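You operate a simulated robot arm through the tools that you are given. There is no shell and no other tool. Be economical: measure what you need, move in short steps, check, and stop when the job is done.

You run a simulated robot arm. Do the job below in one go: nothing can be reset, and whatever is moved stays where it is left.

TASK
Fetch the green banded fitting and set it on top of the grey carton. Put the yellow banded tube from the top of the small parts bench in the red bin on the top of the small parts bench. Take the silver coil and leave it on top of the brown flux carton. Take the pink banded lug on the top of the small parts bench and put it away on the top of the parts dryer. Take the red block from the top of the small parts bench and leave it on top of the white banded bolt. Put the orange banded fitting on the top of the small parts bench away on the top of the green drip rack. Stack the aluminium block marked "N7" from the top of the small parts bench on top of the aluminium block labelled "H6". Fetch the hand brush and set it on the shelf under the small parts bench. Take the upright blue banded tube and leave it on the front jig shelf. Put one of the blue cloths from the top of the grey tool cabinet on the shelf under the tub stand. Put the cream cloth on the middle of the mill table away on the top of the steel table. Put the lug marked "60" from the middle of the mill table on the top of the grey tool cabinet. Pull the good drawer open. Any order will do. Set down upright: pink banded lug, upright blue banded tube, lug.
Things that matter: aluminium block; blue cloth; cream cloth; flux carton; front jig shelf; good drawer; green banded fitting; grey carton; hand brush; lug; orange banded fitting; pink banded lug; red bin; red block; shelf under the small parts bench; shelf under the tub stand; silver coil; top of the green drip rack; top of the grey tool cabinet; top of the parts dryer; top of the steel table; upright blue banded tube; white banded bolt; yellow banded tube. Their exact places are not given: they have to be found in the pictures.

It is judged by the outcome, as a careful person would: the job done as asked, and still so three seconds after it is handed in. It fails if anything else is knocked over, pushed out of place, dropped, spilled or broken. Flat cloth is picked up by pressing the open fingertips on it (5 to 10 N) and closing them slowly along it; thin cloth reads only 2 to 8 mm in the jaws.

THE ROBOT
A 7-joint arm with a two-finger parallel gripper on a trunk, on a base that drives. Base frame: it is fixed to the floor where the robot stands at the start and does not move with it; the origin is under the middle of the robot, x ahead of it, y to its left, z up; the surface under the hand at the start is at about z = 820. Readings come in mm, rad, newtons and seconds.
Its first joint turns from -2.897 to 2.897 rad. Places, roughly: aluminium block [1000, -1250, 750]; blue cloth (8x5x3 cm) [700, 1000, 900]; blue cloth (9x6x4 cm) [700, 600, 900]; blue cloth (9x7x3 cm) [800, 900, 900]; cream cloth (8x5x3 cm) [300, 2800, 1100]; flux carton [750, -1500, 750]; front jig shelf [-3800, 1800, 500]; good drawer [600, 1500, 500]; green banded fitting (7x7x5 cm) [500, -200, 800]; grey carton (12x9x6 cm) [900, -200, 800]; hand brush (10x4x6 cm) [1000, 0, 800]; lug [250, 3000, 1250]; orange banded fitting (7x7x5 cm) [1000, -1000, 800]; pink banded lug (7x4x5 cm) [900, -800, 800]; red bin [1000, -500, 750]; red block (4x4x4 cm) [1000, -700, 800]; shelf under the small parts bench [800, -800, 300]; shelf under the tub stand [800, 1700, 300]; silver coil (4x4x2 cm) [500, -600, 800]; top of the green drip rack (15x31 cm) [700, 1300, 820]; top of the grey tool cabinet [800, 700, 800]; top of the parts dryer (32x24 cm) [-7900, -840, 1040]; top of the steel table [-1200, 3000, 800]; upright blue banded tube (4x4x11 cm) [800, 500, 900]; white banded bolt (5x5x11 cm) [900, -600, 900]; yellow banded tube (3x3x7 cm) [500, -500, 900]. Payload 1.57 kg.
The tool frame sits at the grasp point between the pads (the TCP): z along the fingers, y along the line on which they close. The tips reach 30 mm beyond it. The gripper opens to 110 mm. The fingers are 24 mm wide and 12 mm thick; the gripper's body (48 by 112 mm) begins 78 mm behind the TCP.
Orientation is that of the tool frame in the base frame, as [roll, pitch, yaw] about the fixed x, y, z axes, in that order (R = Rz(yaw) Ry(pitch) Rx(roll)). With the fingers straight down and closing along the base's y, the tool's x points along the base's -x, its y along +y and its z along -z.

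THE INTERFACE
- The arm moves only by the tool arm_command. Its argument "rows" is a list of rows, each a list of 6 numbers: the shift along the tool's x, y, z in units of 200 mm (1.0 is 200 mm), then the turn, a rotation vector about the tool's x, y, z in units of 90 degrees (1.0 is 90 degrees). In form: [[x, y, z, wx, wy, wz], ...]. A call has 1 to 8 rows; each row is the pose to reach, as a shift and turn from the pose commanded when the call began, along the tool's axes at that moment. "jaw" is the finger opening in mm, from 0 to 110, set as the call begins (left out, the last holds). A call with a number of a shift or a turn outside -1 to 1 is refused whole. Each row takes 0.2 s and may step no farther than 50 mm and 0.15 rad from the row before; otherwise, or with a gripper value out of range, the whole call is refused. Where a pose cannot be reached the arm comes as near as it can. A force on the tool above 40 N (or 10 N above the force at the start of the call, whichever is more), or a blocked arm, ends the call early, and 0.2 s more pass. The fingers move at their own pace (about 108 mm/s each) and stop on an object; they squeeze with about 33 N. The grip force told is the motor's: it shows also when the fingers shut on nothing. Time passes only in rows, and 0.2 s behind the last, so rows that repeat a pose let the fingers close. It gives the time, the measured TCP pose, the force on the tool (base axes), the opening and the grip force at its end, in the units of the frame above (readings bear some noise), with the torque about the TCP (base axes, N m) and any sound that the robot's microphone picked up.
- Cameras (640 x 400 px; columns grow to the right, rows downward): "scene" is now at [479.5, 176.8, 1363.2]; the picture's right is [-0.52, -0.86, 0.00], its down [-0.71, 0.43, -0.56] and it looks along [0.48, -0.29, -0.83] (base axes); focal length 214 px, centre (320, 200). "wrist" rides on the gripper at [70, 16, -141] in the tool frame; the picture's right is [-0.23, 0.97, 0.00], its down [-0.86, -0.20, -0.48] and it looks along [-0.47, -0.11, 0.88] (tool axes); focal length 222 px, centre (320, 200).
- grab_frame(camera): a new picture of that camera. It takes no simulated time.
- move_column(by): slides the trunk up (or, below 0, down) by that many mm; the arm and the scene camera ride with it, the base frame stays. It gives what a move gives, with no picture.
- roll_base(legs): drives the robot by 1 to 6 legs, each [ahead, left, turn to the left] in mm, mm and rad, along the robot's own axes; the way and the turn of a leg run together, so that a leg with both is an arc; at most 1500 mm and 3.142 rad a leg. The arm and the cameras ride along, it lands a little off, and it stops where it bumps. It gives what a move gives.
- head_to(pan, tilt): turns the head with the scene camera to pan (to the left, within 1.798 rad either way) and tilt (down, from -0.506 to 1.204), counted from straight ahead of the robot. It gives what a move gives.
- probe_pixels(camera, pixels): there is no depth. For up to 12 entries [column, row, z] of the newest picture of that camera ("zoom" is the newest enlarged one), the place [x, y] in the base frame at which the ray of that pixel passes the height z, good to about 2 mm, but the place of the scene camera against the robot may be out by one fixed shift of up to 18 mm in any direction. It takes no simulated time.
- zoom(camera, box): a new picture of the part [left, top, right, bottom] of that camera's present view, enlarged. It takes no simulated time.
- finish_job(): hands the job in; it is judged then, once.

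Keep the steps short. Do not move on a guess: measure, check each grasp and each placing, and mend mistakes. In all there are 385 turns and 360 pictures (those below and enlarged ones count). Leave the gripper open and the arm clear of the work at the hand-in unless told otherwise, and finish with a single line.

The tools are called after "Request:" by a JSON object that holds its "op" and its "data". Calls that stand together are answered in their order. arm_command: Moves the arm, as the interface text tells. Its arguments: {"type":"object","properties":{"rows":{"type":"array"},"jaw":{"type":"number"}},"required":["rows"]} The other tools are called the same way: move_column (by) slides the trunk up or down; roll_base (legs) drives the base; head_to (pan, tilt) turns the head that bears the scene camera; grab_frame (camera) takes a picture; probe_pixels (camera, pixels) gives the place at which the rays of pixels pass given heights; zoom (camera, box) takes an enlarged picture of a part of a camera's view; finish_job () hands the job in.

At the start:

```text
t: 0.0
tcp_pos: [650.5, -240.0, 1050.7]
tool_rot: [-3.142, 0.002, -3.141]
wrist_force: [-0.7, -0.8, 0.5]
wrist_torque: [-0.04, 0.0, 0.01]
gripper_width: 110.1
grip_force: 0.1
trunk travel left (down, up): [-425.0, 185.0]
robot x, y, heading: [3.3, -0.4, 0.0]
head pan, tilt: [-0.543, 0.983]
```

scene: 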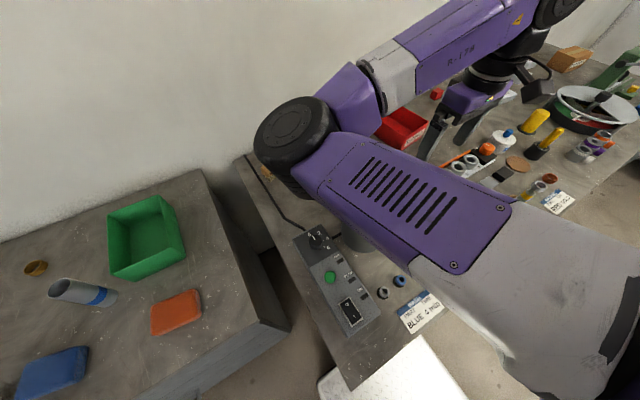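
wrist: 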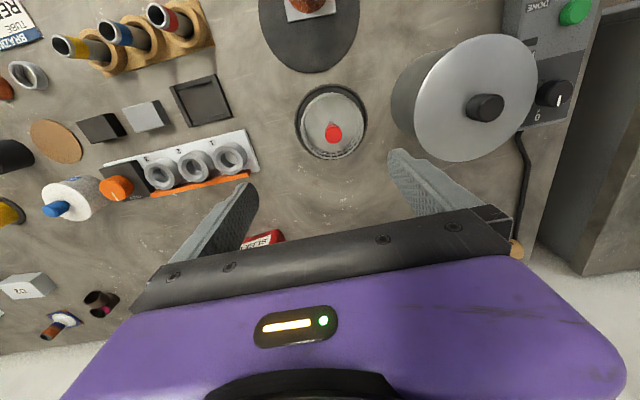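

I start by looking around with the head to find the items on the bench.

Request:
{"op": "head_to", "data": {"pan": -0.9, "tilt": 0.7}}

Request:
{"op": "grab_frame", "data": {"camera": "scene"}}

Request:
{"op": "head_to", "data": {"pan": 0.6, "tilt": 0.8}}

Request:
{"op": "grab_frame", "data": {"camera": "scene"}}

Request:
{"op": "head_to", "data": {"pan": 1.4, "tilt": 0.5}}

Request:
{"op": "grab_frame", "data": {"camera": "scene"}}

```text
t: 0.8
tcp_pos: [651.5, -239.8, 1049.3]
tool_rot: [3.141, 0.001, 3.141]
wrist_force: [-0.8, -0.4, 0.3]
wrist_torque: [0.04, -0.02, -0.03]
gripper_width: 110.3
grip_force: 0.2
trunk travel left (down, up): [-425.0, 185.0]
robot x, y, heading: [0.9, 5.7, 0.002]
head pan, tilt: [-0.901, 0.7]
```

```text
357 pictures are left
```

scene: 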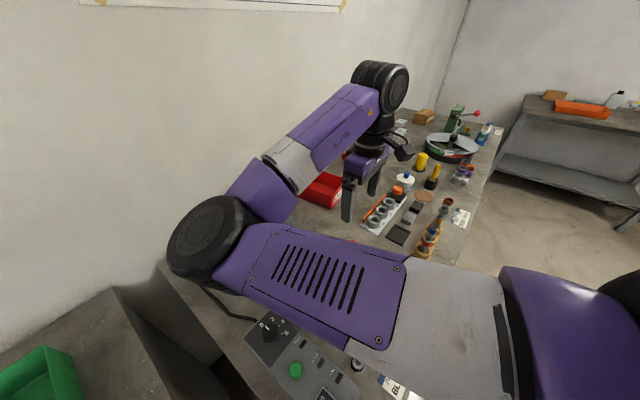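

```text
t: 2.4
tcp_pos: [650.5, -240.9, 1049.8]
tool_rot: [-3.141, 0.001, -3.141]
wrist_force: [0.0, -0.1, -0.5]
wrist_torque: [-0.03, 0.02, 0.0]
gripper_width: 110.1
grip_force: 0.0
trunk travel left (down, up): [-425.0, 185.0]
robot x, y, heading: [-3.0, 1.8, 0.003]
head pan, tilt: [0.6, 0.799]
```

```text
356 pictures are left
```

scene: 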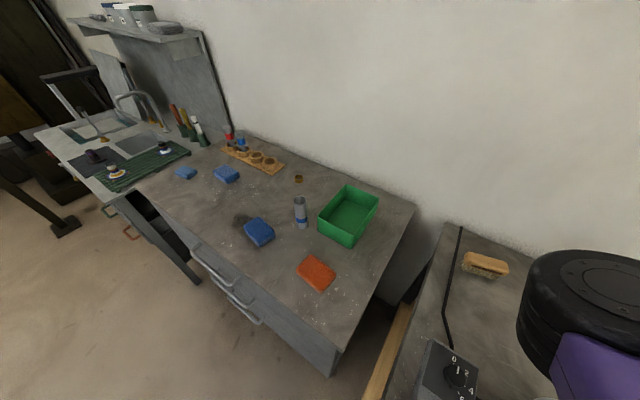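

```text
t: 3.6
tcp_pos: [651.0, -240.3, 1050.3]
tool_rot: [3.142, 0.001, 3.141]
wrist_force: [-0.9, 0.6, -0.1]
wrist_torque: [0.0, 0.03, 0.03]
gripper_width: 110.1
grip_force: 0.0
trunk travel left (down, up): [-425.0, 185.0]
robot x, y, heading: [-1.4, 4.2, -0.001]
head pan, tilt: [1.4, 0.499]
```

```text
355 pictures are left
```

scene: 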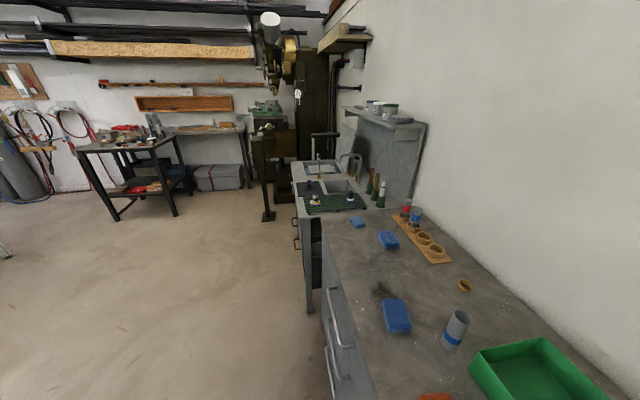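

Request:
{"op": "zoom", "data": {"camera": "scene", "box": [240, 140, 480, 290]}}

Request:
{"op": "head_to", "data": {"pan": -1.3, "tilt": 0.6}}

Request:
{"op": "grab_frame", "data": {"camera": "scene"}}

Request:
{"op": "zoom", "data": {"camera": "wrist", "box": [0, 0, 320, 200]}}

Request:
{"op": "head_to", "data": {"pan": -0.25, "tilt": 0.95}}

Request:
{"op": "grab_frame", "data": {"camera": "scene"}}

```text
2.67 times, centred on (360, 215) of scene
```

zoom: 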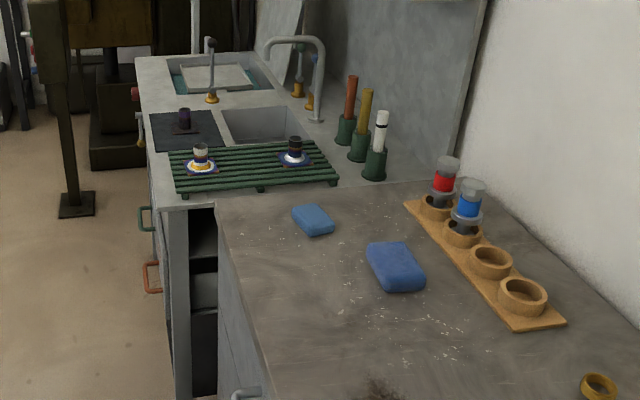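

```text
t: 6.0
tcp_pos: [651.1, -240.0, 1050.7]
tool_rot: [-3.14, 0.001, -3.141]
wrist_force: [-1.3, -0.1, -0.6]
wrist_torque: [0.0, -0.03, 0.01]
gripper_width: 110.0
grip_force: 0.1
trunk travel left (down, up): [-425.0, 185.0]
robot x, y, heading: [1.1, 1.0, 0.0]
head pan, tilt: [-1.3, 0.6]
```

```text
353 pictures are left
```

scene: 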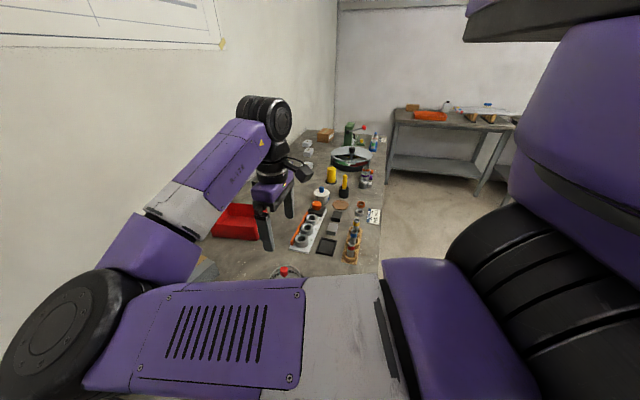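

```text
2.00 times, centred on (160, 100) of wrist
```

zoom: 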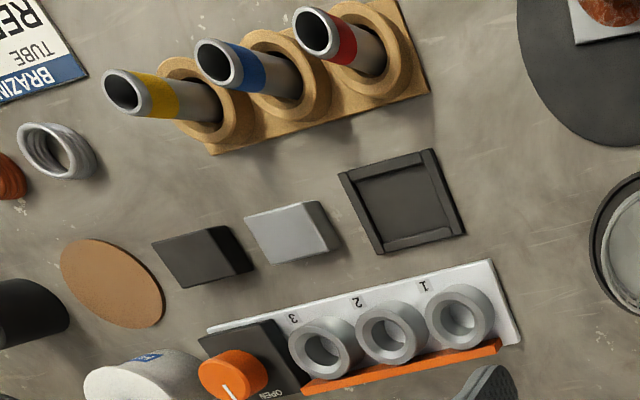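

```text
t: 7.3
tcp_pos: [651.4, -239.5, 1050.5]
tool_rot: [3.141, 0.001, 3.14]
wrist_force: [-0.6, -0.2, 0.2]
wrist_torque: [-0.02, 0.02, 0.0]
gripper_width: 109.8
grip_force: 0.1
trunk travel left (down, up): [-425.0, 185.0]
robot x, y, heading: [2.7, 1.8, 0.002]
head pan, tilt: [-0.25, 0.949]
```

```text
351 pictures are left
```

scene: 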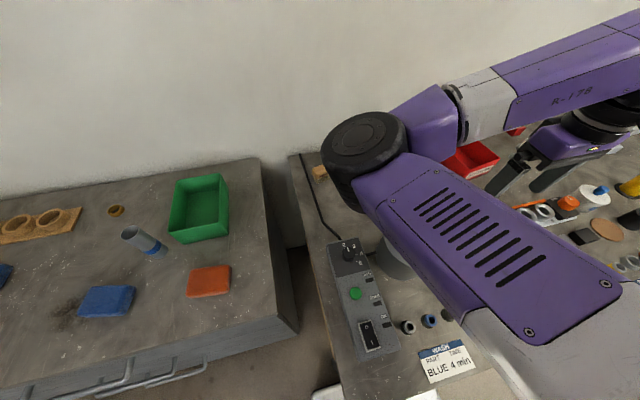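

Request:
{"op": "head_to", "data": {"pan": -1.6, "tilt": 1.1}}

Request:
{"op": "grab_frame", "data": {"camera": "scene"}}

Request:
{"op": "head_to", "data": {"pan": 0.0, "tilt": 1.2}}

Request:
{"op": "grab_frame", "data": {"camera": "scene"}}

Request:
{"op": "head_to", "data": {"pan": 1.0, "tilt": 1.1}}

Request:
{"op": "grab_frame", "data": {"camera": "scene"}}

```text
t: 8.8
tcp_pos: [650.9, -240.5, 1050.2]
tool_rot: [-3.142, 0.0, 3.141]
wrist_force: [0.6, 0.8, 0.3]
wrist_torque: [0.0, -0.01, -0.02]
gripper_width: 109.8
grip_force: 0.0
trunk travel left (down, up): [-425.0, 185.0]
robot x, y, heading: [0.9, 1.9, -0.003]
head pan, tilt: [-1.6, 1.1]
```

```text
350 pictures are left
```

scene: 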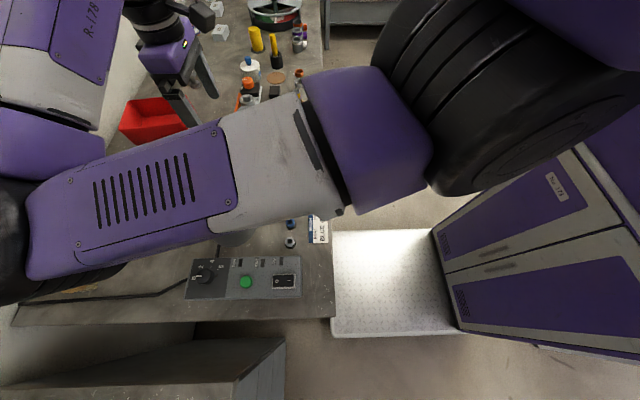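

```text
t: 10.4
tcp_pos: [650.5, -240.6, 1050.4]
tool_rot: [-3.142, 0.0, 3.142]
wrist_force: [0.1, 0.0, -0.5]
wrist_torque: [0.0, -0.02, -0.01]
gripper_width: 110.2
grip_force: 0.2
trunk travel left (down, up): [-425.0, 185.0]
robot x, y, heading: [3.6, -1.8, -0.003]
head pan, tilt: [0.0, 1.201]
```

```text
349 pictures are left
```

scene: 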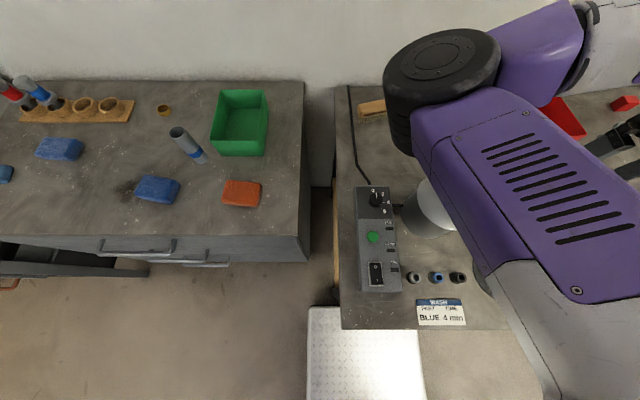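

```text
t: 11.7
tcp_pos: [651.3, -240.0, 1048.8]
tool_rot: [3.141, 0.001, -3.141]
wrist_force: [-0.2, -0.1, 0.1]
wrist_torque: [0.0, 0.0, -0.05]
gripper_width: 110.0
grip_force: 0.1
trunk travel left (down, up): [-425.0, 185.0]
robot x, y, heading: [1.4, -2.4, 0.001]
head pan, tilt: [1.0, 1.1]
```

```text
348 pictures are left
```

scene: 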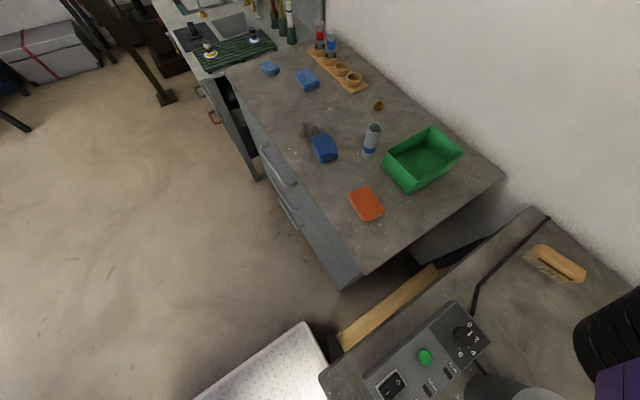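

Request:
{"op": "roll_base", "data": {"legs": [[0, -500, 0]]}}

Request:
{"op": "head_to", "data": {"pan": -0.9, "tilt": 0.9}}

Request:
{"op": "grab_frame", "data": {"camera": "scene"}}

Request:
{"op": "grab_frame", "data": {"camera": "wrist"}}

Request:
{"op": "head_to", "data": {"pan": 0.6, "tilt": 1.1}}

Request:
{"op": "grab_frame", "data": {"camera": "scene"}}

```text
t: 14.7
tcp_pos: [648.4, -746.5, 1051.3]
tool_rot: [-3.141, 0.0, 3.137]
wrist_force: [1.1, -0.5, 0.1]
wrist_torque: [0.02, 0.0, 0.0]
gripper_width: 109.8
grip_force: 0.0
trunk travel left (down, up): [-425.0, 185.0]
robot x, y, heading: [-0.9, -504.2, -0.007]
head pan, tilt: [1.0, 1.1]
```

```text
t: 16.5
tcp_pos: [648.5, -745.6, 1050.3]
tool_rot: [3.141, 0.001, 3.136]
wrist_force: [-0.5, 1.0, 0.6]
wrist_torque: [0.0, 0.02, 0.01]
gripper_width: 110.0
grip_force: 0.0
trunk travel left (down, up): [-425.0, 185.0]
robot x, y, heading: [-1.5, -499.9, -0.012]
head pan, tilt: [-0.901, 0.901]
```

```text
347 pictures are left
```

scene: 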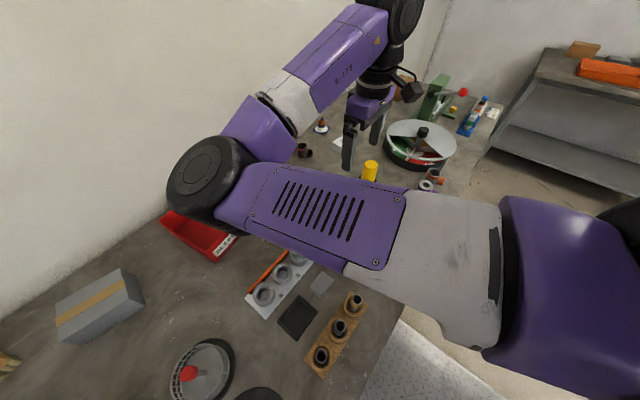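

```text
346 pictures are left
```

wrist: 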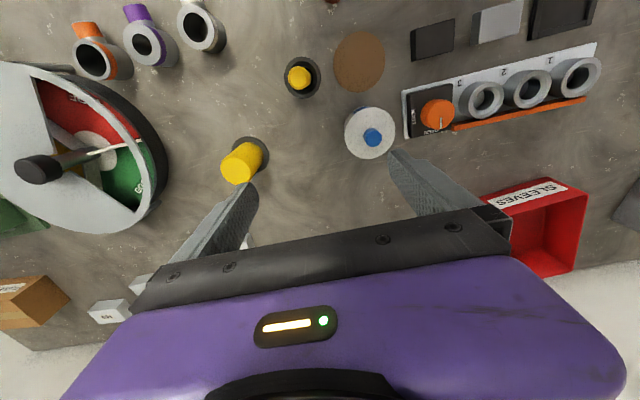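

```text
t: 18.1
tcp_pos: [649.2, -747.0, 1050.2]
tool_rot: [-3.141, 0.0, 3.136]
wrist_force: [-1.1, 0.8, 0.1]
wrist_torque: [0.02, 0.01, -0.04]
gripper_width: 109.9
grip_force: 0.1
trunk travel left (down, up): [-425.0, 185.0]
robot x, y, heading: [2.8, -499.2, -0.005]
head pan, tilt: [0.6, 1.1]
```

```text
345 pictures are left
```

scene: 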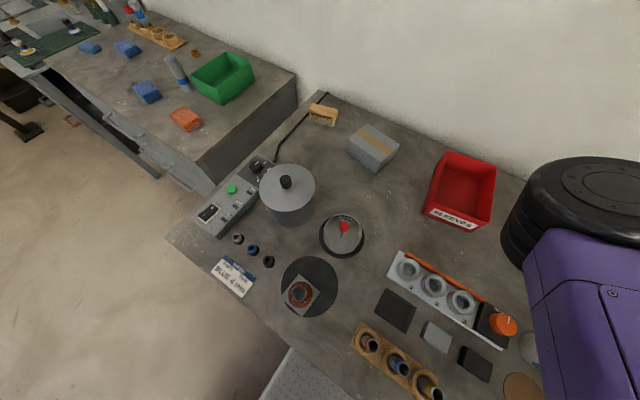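

Request:
{"op": "zoom", "data": {"camera": "scene", "box": [160, 130, 400, 340]}}

Request:
{"op": "probe_pixels", "data": {"camera": "scene", "pixels": [[300, 292, 830], [324, 115, 850], [372, 148, 860], [460, 190, 820], [342, 235, 830], [430, 392, 880], [288, 195, 850], [254, 250, 830], [238, 238, 830], [268, 262, 830]]}}

```text
1.90 times, centred on (280, 235) of scene
```

zoom: 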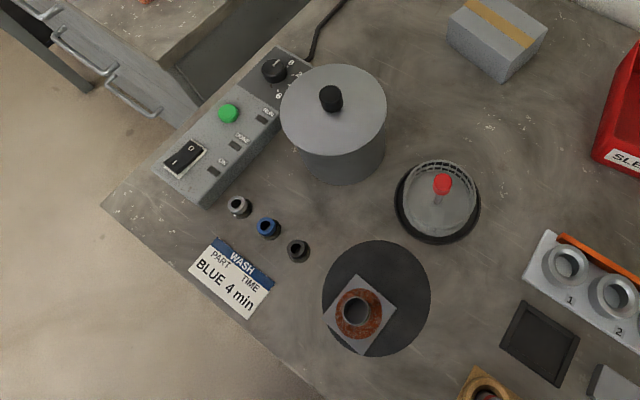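

```text
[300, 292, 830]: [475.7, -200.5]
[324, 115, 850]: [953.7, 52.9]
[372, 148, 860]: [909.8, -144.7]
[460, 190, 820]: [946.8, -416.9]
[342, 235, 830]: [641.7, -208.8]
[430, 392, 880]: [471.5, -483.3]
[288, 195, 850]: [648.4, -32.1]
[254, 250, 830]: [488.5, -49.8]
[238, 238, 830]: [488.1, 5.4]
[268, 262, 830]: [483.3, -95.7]
```

Request:
{"op": "zoom", "data": {"camera": "scene", "box": [270, 260, 340, 320]}}

Request:
{"op": "head_to", "data": {"pan": 0.2, "tilt": 1.2}}

Request:
{"op": "grab_frame", "data": {"camera": "scene"}}

```text
6.67 times, centred on (305, 290) of scene
```

zoom: 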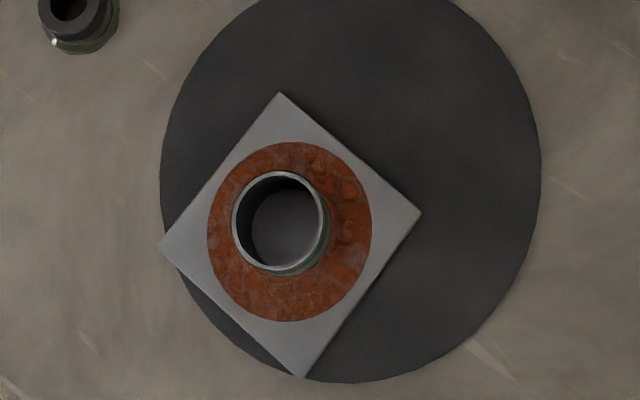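

```text
t: 19.0
tcp_pos: [646.8, -747.5, 1051.4]
tool_rot: [3.141, 0.001, 3.137]
wrist_force: [0.1, 0.4, 0.3]
wrist_torque: [0.04, 0.03, 0.0]
gripper_width: 109.9
grip_force: 0.0
trunk travel left (down, up): [-425.0, 185.0]
robot x, y, heading: [-2.3, -502.9, -0.006]
head pan, tilt: [0.201, 1.201]
```

```text
342 pictures are left
```

scene: 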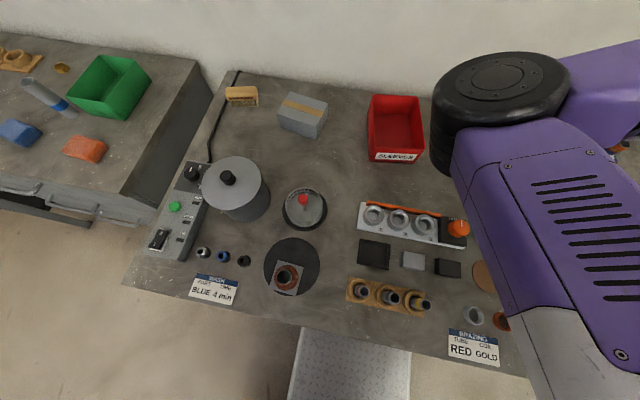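

Request:
{"op": "roll_base", "data": {"legs": [[0, -500, 0]]}}

Request:
{"op": "head_to", "data": {"pan": 0.4, "tilt": 1.1}}

Request:
{"op": "grab_frame", "data": {"camera": "scene"}}

Request:
{"op": "zoom", "data": {"camera": "scene", "box": [240, 130, 480, 330]}}

Request:
{"op": "grab_frame", "data": {"camera": "wrist"}}

Request:
{"op": "head_to", "data": {"pan": -0.9, "tilt": 0.9}}

Request:
{"op": "grab_frame", "data": {"camera": "scene"}}

```text
t: 21.9
tcp_pos: [656.0, -1225.9, 1050.5]
tool_rot: [3.141, 0.0, -3.123]
wrist_force: [-0.1, 0.4, -0.3]
wrist_torque: [-0.03, 0.01, -0.03]
gripper_width: 109.9
grip_force: 0.1
trunk travel left (down, up): [-425.0, 185.0]
robot x, y, heading: [1.3, -994.8, 0.02]
head pan, tilt: [0.201, 1.201]
```

```text
t: 22.6
tcp_pos: [655.9, -1225.7, 1049.6]
tool_rot: [-3.141, 0.0, -3.123]
wrist_force: [0.3, -0.2, 0.3]
wrist_torque: [-0.01, 0.02, 0.0]
gripper_width: 109.9
grip_force: 0.1
trunk travel left (down, up): [-425.0, 185.0]
robot x, y, heading: [2.4, -995.5, 0.011]
head pan, tilt: [0.4, 1.1]
```

```text
341 pictures are left
```

scene: 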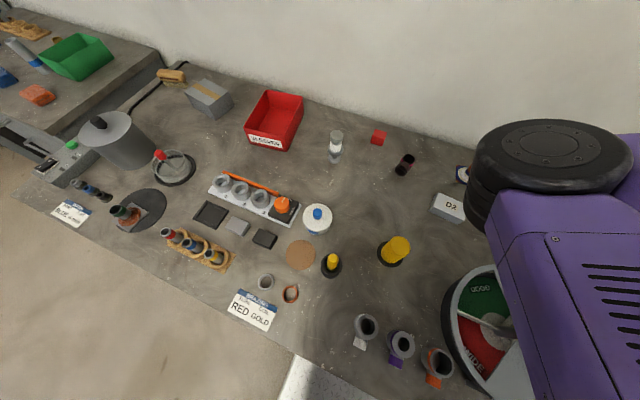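

```text
2.00 times, centred on (360, 230) of scene
```

zoom: 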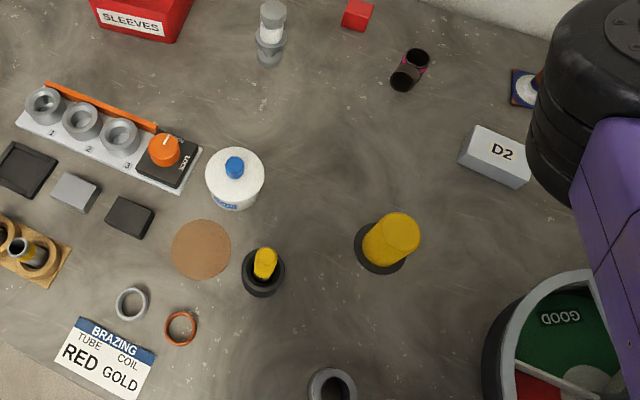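

```text
339 pictures are left
```

wrist: 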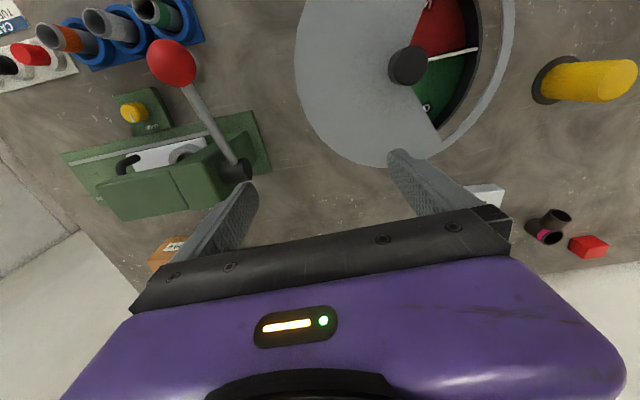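

```text
t: 24.1
tcp_pos: [656.2, -1225.4, 1050.0]
tool_rot: [-3.141, 0.0, -3.124]
wrist_force: [0.8, -0.4, -0.1]
wrist_torque: [-0.03, 0.0, -0.02]
gripper_width: 110.3
grip_force: 0.0
trunk travel left (down, up): [-425.0, 185.0]
robot x, y, heading: [3.1, -993.7, 0.02]
head pan, tilt: [-0.901, 0.901]
```

```text
338 pictures are left
```

scene: 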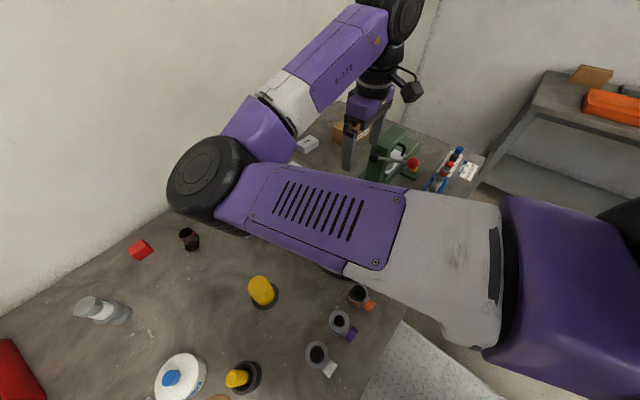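

Request:
{"op": "probe_pixels", "data": {"camera": "scene", "pixels": [[140, 250, 820], [190, 240, 825], [88, 308, 930], [120, 318, 820], [305, 145, 850], [347, 130, 850], [260, 290, 850]]}}

Request:
{"op": "probe_pixels", "data": {"camera": "wrist", "pixels": [[588, 246, 860], [548, 227, 845], [486, 196, 850], [172, 250, 880], [560, 100, 820]]}}

Request:
{"op": "zoom", "data": {"camera": "wrist", "box": [440, 140, 640, 280]}}

Request:
{"op": "zoom", "data": {"camera": "scene", "box": [280, 80, 500, 220]}}

```text
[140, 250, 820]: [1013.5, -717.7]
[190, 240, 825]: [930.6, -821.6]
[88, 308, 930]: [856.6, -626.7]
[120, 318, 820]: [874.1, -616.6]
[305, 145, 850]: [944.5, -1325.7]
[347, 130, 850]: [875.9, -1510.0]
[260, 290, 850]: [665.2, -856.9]
```

```text
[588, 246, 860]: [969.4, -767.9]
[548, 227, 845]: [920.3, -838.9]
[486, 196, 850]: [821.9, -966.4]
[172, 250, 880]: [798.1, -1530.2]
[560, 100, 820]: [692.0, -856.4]
```

```text
2.86 times, centred on (540, 210) of wrist
```

zoom: 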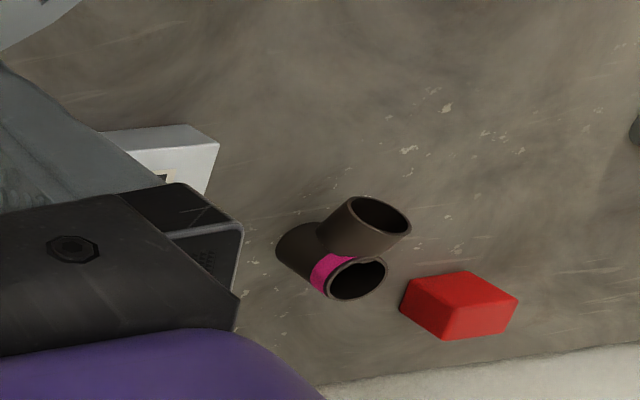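

```text
2.86 times, centred on (390, 150) of scene
```

zoom: 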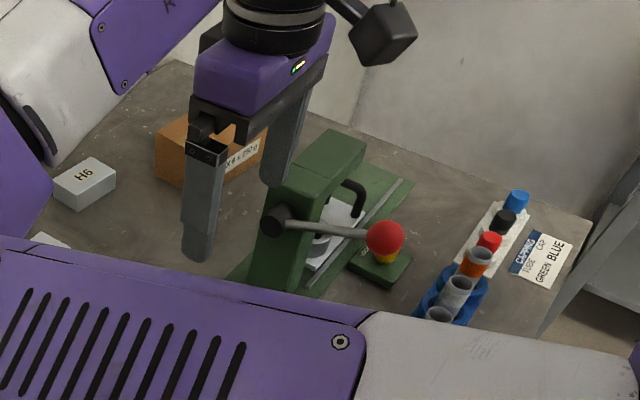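

Request:
{"op": "arm_command", "data": {"rows": [[-0.2, 0.1, 0, 0, 0, 0], [-0.4, 0.2, 0, 0, 0, 0], [-0.6, 0.3, 0, 0, 0, 0], [-0.75, 0.4, 0, 0, 0, 0]]}}

Request:
{"op": "grab_frame", "data": {"camera": "wrist"}}

```text
t: 25.1
tcp_pos: [805.1, -1142.3, 1050.7]
tool_rot: [3.141, 0.001, -3.126]
wrist_force: [0.0, -0.6, -0.1]
wrist_torque: [0.05, -0.04, -0.01]
gripper_width: 110.1
grip_force: 0.0
trunk travel left (down, up): [-425.0, 185.0]
robot x, y, heading: [0.9, -996.2, 0.018]
head pan, tilt: [-0.901, 0.901]
```

```text
335 pictures are left
```

wrist: 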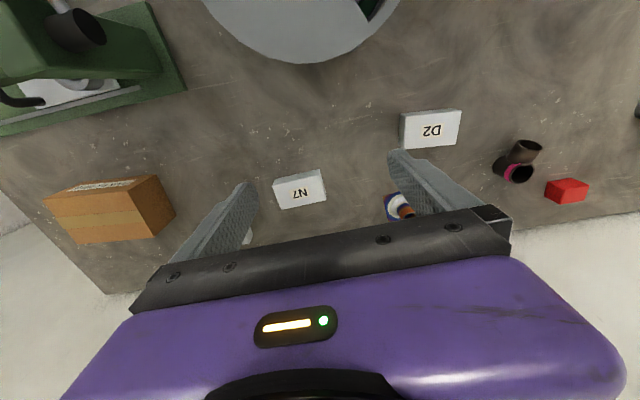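

Request:
{"op": "probe_pixels", "data": {"camera": "wrist", "pixels": [[567, 190, 860], [567, 190, 800], [276, 180, 860], [322, 169, 860], [326, 198, 860], [283, 209, 860], [300, 188, 820], [120, 185, 880], [400, 205, 850], [520, 160, 850]]}}

Request:
{"op": "zoom", "data": {"camera": "wrist", "box": [240, 100, 480, 250]}}

```text
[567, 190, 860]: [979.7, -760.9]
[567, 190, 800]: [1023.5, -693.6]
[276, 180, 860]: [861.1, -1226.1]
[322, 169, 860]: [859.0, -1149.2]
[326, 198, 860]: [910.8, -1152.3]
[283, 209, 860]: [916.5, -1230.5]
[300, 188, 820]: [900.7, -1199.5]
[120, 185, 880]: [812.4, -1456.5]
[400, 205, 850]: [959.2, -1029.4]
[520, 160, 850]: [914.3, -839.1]
```

```text
2.67 times, centred on (360, 175) of wrist
```

zoom: 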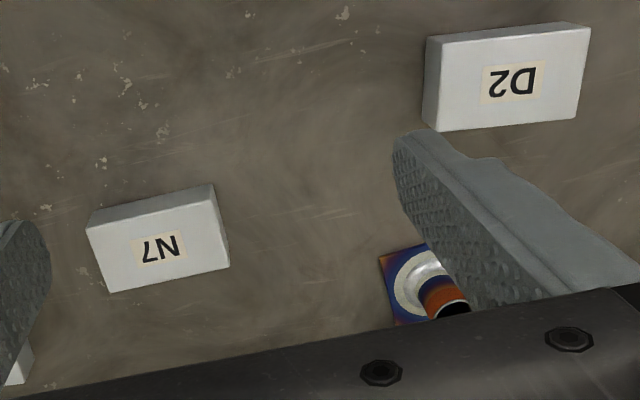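

Request:
{"op": "arm_command", "data": {"rows": [[-0.05, -0.08, 0.2, 0, 0, 0], [-0.1, -0.16, 0.4, 0, 0, 0], [-0.15, -0.245, 0.55, 0, 0, 0]]}}

Request:
{"op": "grab_frame", "data": {"camera": "wrist"}}

```text
t: 25.9
tcp_pos: [836.3, -1192.7, 937.4]
tool_rot: [-3.141, 0.0, -3.125]
wrist_force: [-0.5, 0.6, 0.2]
wrist_torque: [0.0, -0.01, 0.01]
gripper_width: 110.0
grip_force: 0.0
trunk travel left (down, up): [-425.0, 185.0]
robot x, y, heading: [1.2, -995.2, 0.019]
head pan, tilt: [-0.901, 0.901]
```

```text
333 pictures are left
```

wrist: 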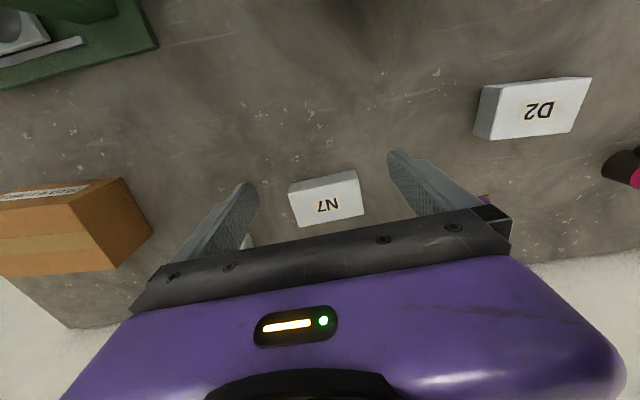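

Request:
{"op": "zoom", "data": {"camera": "wrist", "box": [270, 155, 390, 235]}}

Request:
{"op": "probe_pixels", "data": {"camera": "wrist", "pixels": [[356, 172, 800], [356, 172, 850], [287, 184, 850], [364, 213, 800], [364, 213, 850], [296, 227, 850], [364, 213, 860]]}}

```text
5.00 times, centred on (330, 195) of wrist
```

zoom: 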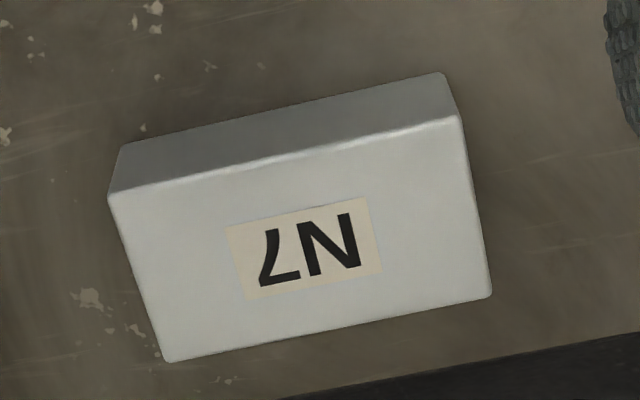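

```text
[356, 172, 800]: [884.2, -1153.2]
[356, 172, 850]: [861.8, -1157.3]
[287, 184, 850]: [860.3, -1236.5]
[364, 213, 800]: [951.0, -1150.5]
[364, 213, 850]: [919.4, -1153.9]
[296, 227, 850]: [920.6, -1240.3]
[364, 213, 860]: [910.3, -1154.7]
```

Request:
{"op": "probe_pixels", "data": {"camera": "wrist", "pixels": [[291.6, 194, 855], [361.6, 178.6, 855], [368, 214.4, 855], [303, 227.4, 855], [358.6, 170, 820]]}}

```text
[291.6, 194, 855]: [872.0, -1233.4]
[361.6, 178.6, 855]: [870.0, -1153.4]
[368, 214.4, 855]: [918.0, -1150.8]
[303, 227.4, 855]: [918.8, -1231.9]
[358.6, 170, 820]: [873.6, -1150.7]
```

Request:
{"op": "arm_command", "data": {"rows": [[-0.15, 0, 0, 0, 0, 0], [-0.293, -0.003, 0, 0, 0, 0], [-0.293, -0.003, 0.2, 0, 0, 0], [-0.293, -0.003, 0.415, 0, 0, 0]]}}

Request:
{"op": "grab_frame", "data": {"camera": "wrist"}}

```text
t: 26.9
tcp_pos: [892.8, -1192.9, 858.9]
tool_rot: [3.141, 0.0, -3.124]
wrist_force: [0.0, 0.1, 0.1]
wrist_torque: [-0.01, -0.02, 0.03]
gripper_width: 109.9
grip_force: 0.1
trunk travel left (down, up): [-425.0, 185.0]
robot x, y, heading: [1.4, -997.3, 0.018]
head pan, tilt: [-0.901, 0.901]
```

```text
331 pictures are left
```

wrist: 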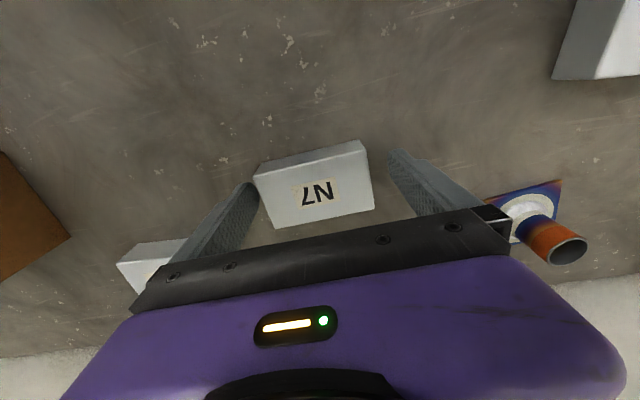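

Request:
{"op": "arm_command", "data": {"rows": [[0, 0, 0.0, 0, 0, 0], [0, 0, 0.0, 0, 0, 0], [0, 0, 0.0, 0, 0, 0], [0, 0, 0.0, 0, 0, 0]], "jaw": 60}}

Request:
{"op": "arm_command", "data": {"rows": [[0, 0, -0.1, 0, 0, 0], [0, 0, -0.3, 0, 0, 0], [0, 0, -0.5, 0, 0, 0], [0, 0, -0.5, 0, 0, 0]]}}

Request:
{"op": "grab_frame", "data": {"camera": "wrist"}}

```text
t: 27.9
tcp_pos: [893.4, -1194.2, 857.9]
tool_rot: [-3.141, 0.0, -3.124]
wrist_force: [0.4, -1.2, -0.1]
wrist_torque: [-0.11, -0.01, -0.04]
gripper_width: 83.3
grip_force: 33.0
trunk travel left (down, up): [-425.0, 185.0]
robot x, y, heading: [-4.0, -995.2, 0.018]
head pan, tilt: [-0.901, 0.901]
```

```text
t: 28.9
tcp_pos: [895.1, -1194.4, 955.9]
tool_rot: [3.141, -0.001, -3.125]
wrist_force: [-0.3, -0.1, -3.7]
wrist_torque: [0.01, 0.01, 0.02]
gripper_width: 83.6
grip_force: 33.1
trunk travel left (down, up): [-425.0, 185.0]
robot x, y, heading: [1.8, -996.2, 0.013]
head pan, tilt: [-0.901, 0.901]
```

```text
330 pictures are left
```

wrist: 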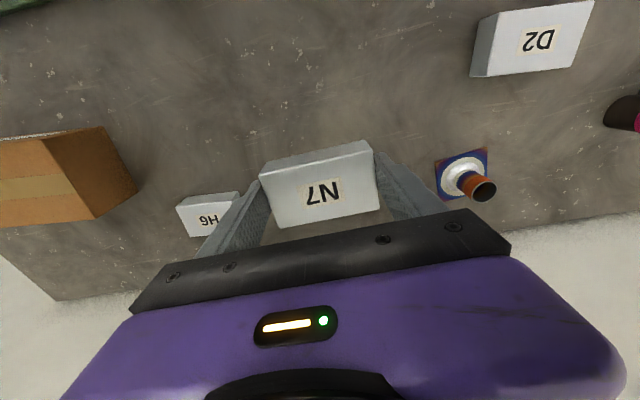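

Request:
{"op": "zoom", "data": {"camera": "wrist", "box": [160, 170, 270, 250]}}

Request:
{"op": "probe_pixels", "data": {"camera": "wrist", "pixels": [[176, 207, 855], [238, 192, 855], [188, 237, 855], [190, 237, 850]]}}

```text
5.00 times, centred on (215, 210) of wrist
```

zoom: 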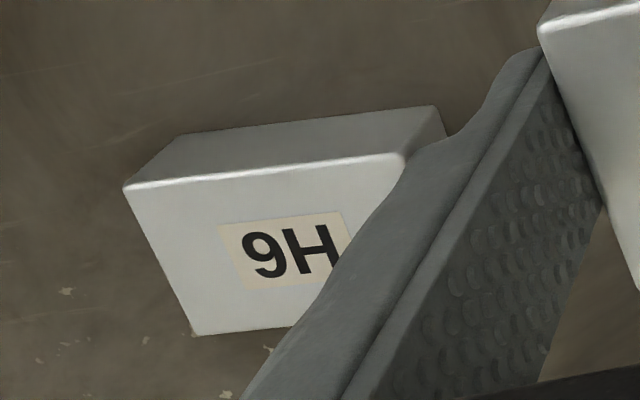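

```text
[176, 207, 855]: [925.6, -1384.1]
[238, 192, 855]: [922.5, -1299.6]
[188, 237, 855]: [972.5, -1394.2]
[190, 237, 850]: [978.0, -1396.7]
```

Request:
{"op": "probe_pixels", "data": {"camera": "wrist", "pixels": [[176, 207.6, 855], [232, 200.6, 855], [189.6, 237, 855], [235, 203, 855]]}}

```text
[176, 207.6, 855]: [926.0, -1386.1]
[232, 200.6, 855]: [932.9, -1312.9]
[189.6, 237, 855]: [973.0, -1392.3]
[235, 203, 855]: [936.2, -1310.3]
```

Request:
{"op": "move_column", "data": {"by": 120}}

Request:
{"op": "roll_base", "data": {"legs": [[0, -300, -0.018]]}}

Request:
{"op": "arm_command", "data": {"rows": [[0, 0.2, 0, 0, 0, 0], [0, 0.4, 0, 0, 0, 0], [0, 0.5, 0, 0, 0, 0]]}}

Request:
{"op": "grab_frame", "data": {"camera": "wrist"}}

Request:
{"op": "grab_frame", "data": {"camera": "scene"}}

```text
t: 30.4
tcp_pos: [895.2, -1194.6, 1076.5]
tool_rot: [-3.141, 0.0, -3.124]
wrist_force: [0.7, -0.4, -2.9]
wrist_torque: [-0.01, 0.02, -0.01]
gripper_width: 83.7
grip_force: 33.3
trunk travel left (down, up): [-545.0, 65.0]
robot x, y, heading: [-0.6, -995.1, 0.018]
head pan, tilt: [-0.901, 0.901]
```

```text
t: 32.5
tcp_pos: [896.6, -1507.4, 1076.4]
tool_rot: [3.141, 0.0, -3.138]
wrist_force: [0.8, 0.2, -3.8]
wrist_torque: [-0.02, 0.04, 0.0]
gripper_width: 83.7
grip_force: 33.2
trunk travel left (down, up): [-545.0, 65.0]
robot x, y, heading: [4.0, -1300.4, 0.004]
head pan, tilt: [-0.901, 0.901]
```

```text
t: 33.3
tcp_pos: [894.3, -1407.9, 1077.8]
tool_rot: [-3.142, 0.0, -3.138]
wrist_force: [0.6, -0.5, -4.1]
wrist_torque: [0.01, 0.01, -0.06]
gripper_width: 83.8
grip_force: 33.0
trunk travel left (down, up): [-545.0, 65.0]
robot x, y, heading: [7.3, -1294.4, 0.004]
head pan, tilt: [-0.901, 0.901]
```

```text
328 pictures are left
```

wrist: 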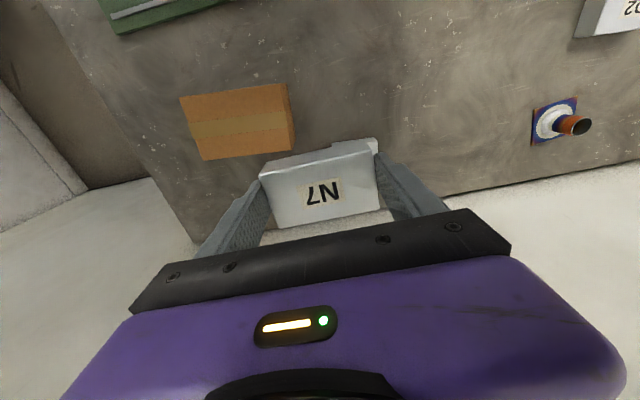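

```text
327 pictures are left
```

scene: 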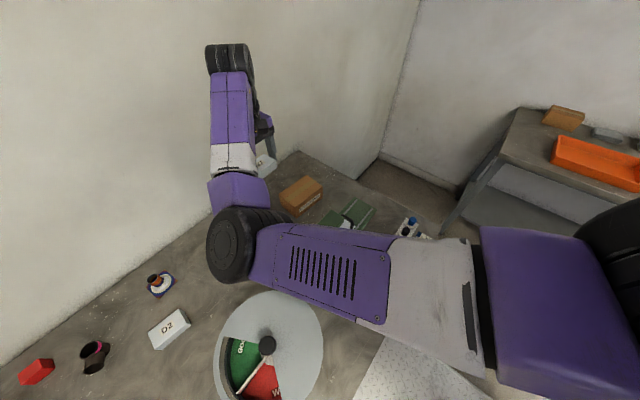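

Request:
{"op": "arm_command", "data": {"rows": [[-0.1, 0.1, 0, 0, 0, 0.03], [-0.2, 0.2, 0, 0, 0, 0.065], [-0.298, 0.295, 0.0, 0, 0, 0.065], [-0.298, 0.295, 0.2, 0, 0, 0.065], [-0.298, 0.295, 0.4, 0, 0, 0.065], [-0.298, 0.295, 0.6, 0, 0, 0.065], [-0.298, 0.295, 0.6, 0, 0, 0.065]]}}

Request:
{"op": "grab_frame", "data": {"camera": "wrist"}}

Request:
{"op": "zoom", "data": {"camera": "scene", "box": [180, 120, 340, 230]}}

```text
t: 34.9
tcp_pos: [957.1, -1347.6, 954.7]
tool_rot: [-3.142, -0.001, 3.044]
wrist_force: [-1.2, 0.2, -3.0]
wrist_torque: [0.01, 0.04, 0.02]
gripper_width: 83.6
grip_force: 32.1
trunk travel left (down, up): [-545.0, 65.0]
robot x, y, heading: [2.5, -1300.6, 0.006]
head pan, tilt: [-0.901, 0.901]
```

```text
326 pictures are left
```

wrist: 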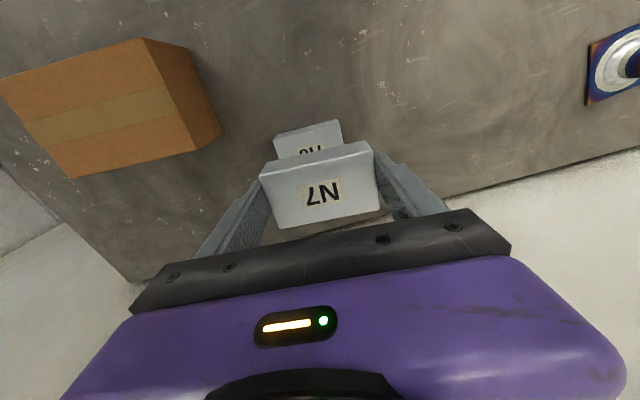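

```text
3.64 times, centred on (260, 175) of scene
```

zoom: 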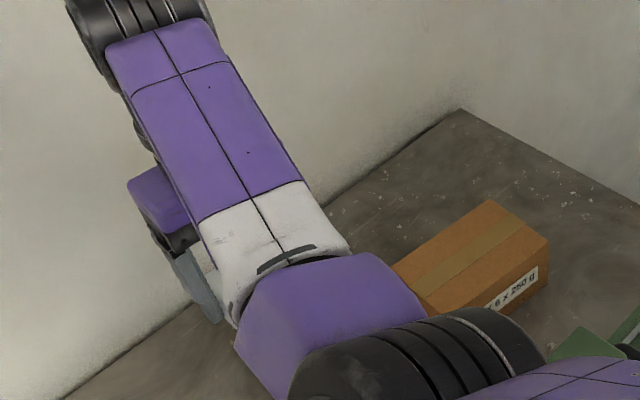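

Request:
{"op": "zoom", "data": {"camera": "wrist", "box": [256, 110, 384, 190]}}

```text
5.00 times, centred on (320, 150) of wrist
```

zoom: 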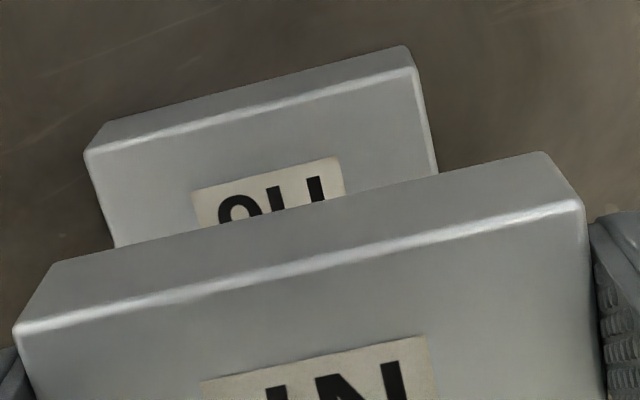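

Request:
{"op": "probe_pixels", "data": {"camera": "zoom", "pixels": [[86, 152, 855], [416, 68, 855], [115, 245, 855], [438, 172, 855]]}}

```text
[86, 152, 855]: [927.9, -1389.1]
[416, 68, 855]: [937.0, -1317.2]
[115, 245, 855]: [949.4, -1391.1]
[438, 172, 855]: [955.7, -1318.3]
```

Request:
{"op": "arm_command", "data": {"rows": [[0, -0.04, 0.1, 0, 0, 0], [0, -0.04, 0.25, 0, 0, 0], [0, -0.04, 0.28, 0, 0, 0], [0, -0.04, 0.28, 0, 0, 0]]}}

Request:
{"op": "arm_command", "data": {"rows": [[0, 0, 0.01, 0, 0, 0], [0, 0, 0.02, 0, 0, 0], [0, 0, 0.03, 0, 0, 0]]}}

```text
t: 35.9
tcp_pos: [956.1, -1357.0, 901.2]
tool_rot: [3.141, -0.001, 3.043]
wrist_force: [0.3, -0.4, -3.5]
wrist_torque: [0.03, 0.02, -0.02]
gripper_width: 83.6
grip_force: 33.5
trunk travel left (down, up): [-545.0, 65.0]
robot x, y, heading: [3.3, -1298.3, 0.012]
head pan, tilt: [-0.901, 0.901]
```

```text
t: 36.7
tcp_pos: [954.0, -1355.4, 894.4]
tool_rot: [3.141, -0.001, 3.044]
wrist_force: [0.0, 0.0, -4.1]
wrist_torque: [0.02, 0.05, 0.0]
gripper_width: 83.6
grip_force: 32.6
trunk travel left (down, up): [-545.0, 65.0]
robot x, y, heading: [6.4, -1296.9, 0.007]
head pan, tilt: [-0.901, 0.901]
```

Request:
{"op": "arm_command", "data": {"rows": [[0, 0, 0.01, 0, 0, 0], [0, 0, 0.02, 0, 0, 0], [0, 0, 0.03, 0, 0, 0], [0, 0, 0.04, 0, 0, 0]]}}

Request:
{"op": "zoom", "data": {"camera": "wrist", "box": [240, 110, 400, 210]}}

```text
t: 37.7
tcp_pos: [953.9, -1356.9, 887.2]
tool_rot: [-3.14, 0.0, 3.043]
wrist_force: [-3.7, 0.2, 5.6]
wrist_torque: [0.04, 0.3, -0.04]
gripper_width: 83.6
grip_force: 33.2
trunk travel left (down, up): [-545.0, 65.0]
robot x, y, heading: [2.8, -1297.3, 0.008]
head pan, tilt: [-0.901, 0.901]
```

```text
4.00 times, centred on (320, 160) of wrist
```

zoom: 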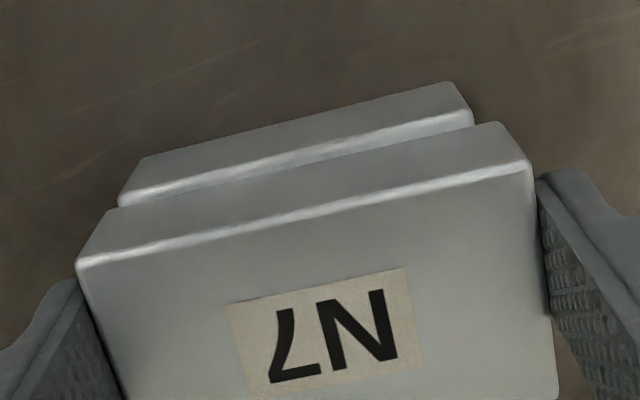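

Request:
{"op": "arm_command", "data": {"rows": [[0, 0, -0.015, 0, 0, 0], [0, 0, -0.015, 0, 0, 0], [0, 0, -0.015, 0, 0, 0]], "jaw": 110}}

Request:
{"op": "arm_command", "data": {"rows": [[0, 0, -0.2, 0, 0, 0], [0, 0, -0.4, 0, 0, 0], [0, 0, -0.6, 0, 0, 0], [0, 0, -0.8, 0, 0, 0]]}}

Request:
{"op": "grab_frame", "data": {"camera": "wrist"}}

```text
t: 38.5
tcp_pos: [953.1, -1356.5, 890.3]
tool_rot: [-3.141, 0.001, 3.043]
wrist_force: [-0.5, -0.4, -0.2]
wrist_torque: [0.01, -0.01, -0.01]
gripper_width: 109.8
grip_force: 0.2
trunk travel left (down, up): [-545.0, 65.0]
robot x, y, heading: [6.6, -1294.5, 0.001]
head pan, tilt: [-0.901, 0.901]
```

```text
t: 39.5
tcp_pos: [955.5, -1355.3, 1051.7]
tool_rot: [3.14, -0.001, 3.041]
wrist_force: [-0.7, -1.5, 0.8]
wrist_torque: [0.1, -0.03, -0.01]
gripper_width: 109.7
grip_force: 0.0
trunk travel left (down, up): [-545.0, 65.0]
robot x, y, heading: [5.8, -1297.4, 0.005]
head pan, tilt: [-0.901, 0.901]
```

```text
322 pictures are left
```

wrist: 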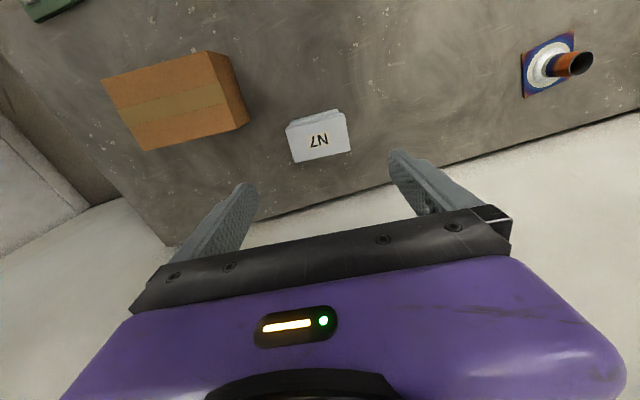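

Request:
{"op": "zoom", "data": {"camera": "wrist", "box": [90, 30, 266, 160]}}

Request:
{"op": "probe_pixels", "data": {"camera": "wrist", "pixels": [[103, 80, 880], [103, 80, 860], [208, 52, 880], [208, 52, 860], [143, 150, 880], [143, 150, 860], [228, 124, 880], [228, 124, 860], [248, 123, 820], [235, 62, 820]]}}

```text
3.08 times, centred on (178, 95) of wrist
```

zoom: 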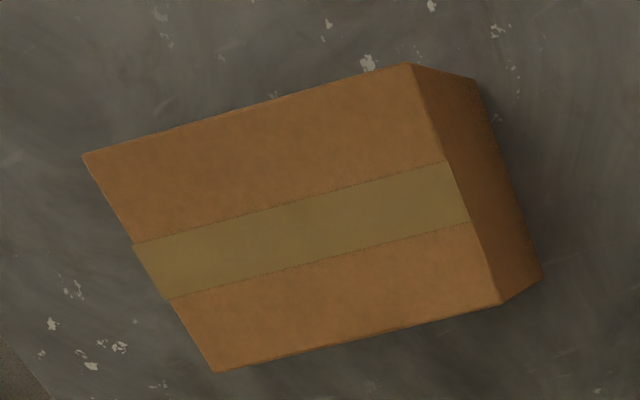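

```text
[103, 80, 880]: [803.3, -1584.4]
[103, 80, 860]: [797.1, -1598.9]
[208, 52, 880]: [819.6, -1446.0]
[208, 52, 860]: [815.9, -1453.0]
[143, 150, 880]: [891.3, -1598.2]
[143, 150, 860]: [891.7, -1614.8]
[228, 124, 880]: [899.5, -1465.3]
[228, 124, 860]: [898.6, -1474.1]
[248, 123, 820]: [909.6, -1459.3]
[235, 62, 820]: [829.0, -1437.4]
```

Request:
{"op": "roll_base", "data": {"legs": [[-200, 0, 0], [0, 700, 0]]}}

Request:
{"op": "arm_command", "data": {"rows": [[0.2, 0, 0, 0, 0, 0], [0.4, 0, 0, 0, 0, 0], [0.6, 0, 0, 0, 0, -0.03], [0.8, 0, 0, 0, 0, -0.06], [1.0, 0, 0, 0, 0, -0.06]]}}

Request:
{"op": "grab_frame", "data": {"camera": "wrist"}}

```text
t: 44.5
tcp_pos: [762.7, -664.2, 1050.9]
tool_rot: [-3.14, 0.001, 3.023]
wrist_force: [0.4, 0.1, -0.4]
wrist_torque: [0.0, -0.02, 0.04]
gripper_width: 110.0
grip_force: 0.0
trunk travel left (down, up): [-545.0, 65.0]
robot x, y, heading: [-186.4, -586.9, -0.017]
head pan, tilt: [-0.901, 0.901]
```

```text
t: 45.7
tcp_pos: [561.3, -639.4, 1051.4]
tool_rot: [-3.141, -0.002, 3.117]
wrist_force: [0.3, -0.3, -0.1]
wrist_torque: [0.01, -0.02, 0.0]
gripper_width: 109.9
grip_force: 0.0
trunk travel left (down, up): [-545.0, 65.0]
robot x, y, heading: [-188.3, -589.6, -0.016]
head pan, tilt: [-0.901, 0.901]
```

```text
320 pictures are left
```

wrist: 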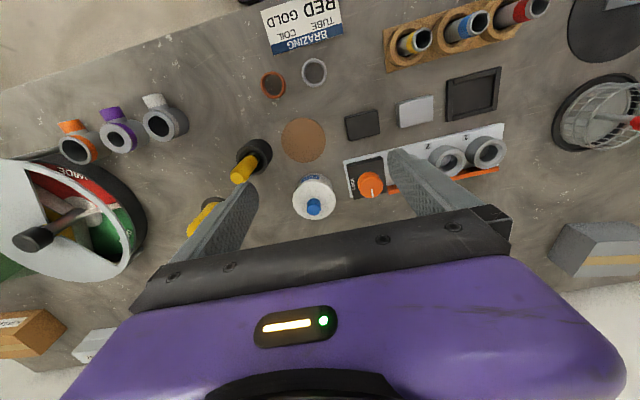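

Request:
{"op": "probe_pixels", "data": {"camera": "wrist", "pixels": [[315, 72, 830], [273, 84, 825], [418, 38, 890], [415, 40, 880], [404, 46, 850]]}}

Request:
{"op": "zoom", "data": {"camera": "wrist", "box": [256, 0, 448, 120]}}

```text
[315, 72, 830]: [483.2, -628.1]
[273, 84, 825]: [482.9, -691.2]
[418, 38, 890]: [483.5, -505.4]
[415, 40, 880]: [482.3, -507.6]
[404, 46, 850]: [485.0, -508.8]
```

```text
3.33 times, centred on (352, 60) of wrist
```

zoom: 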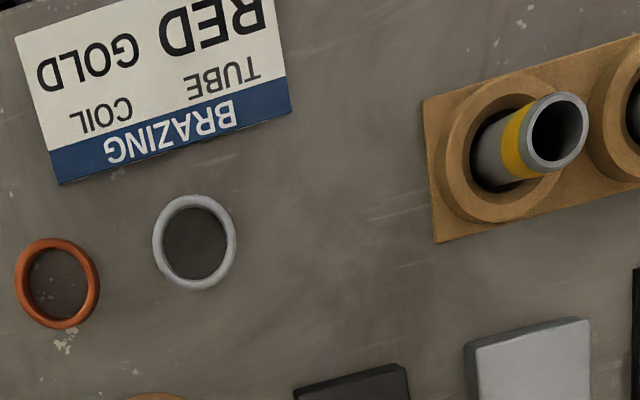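

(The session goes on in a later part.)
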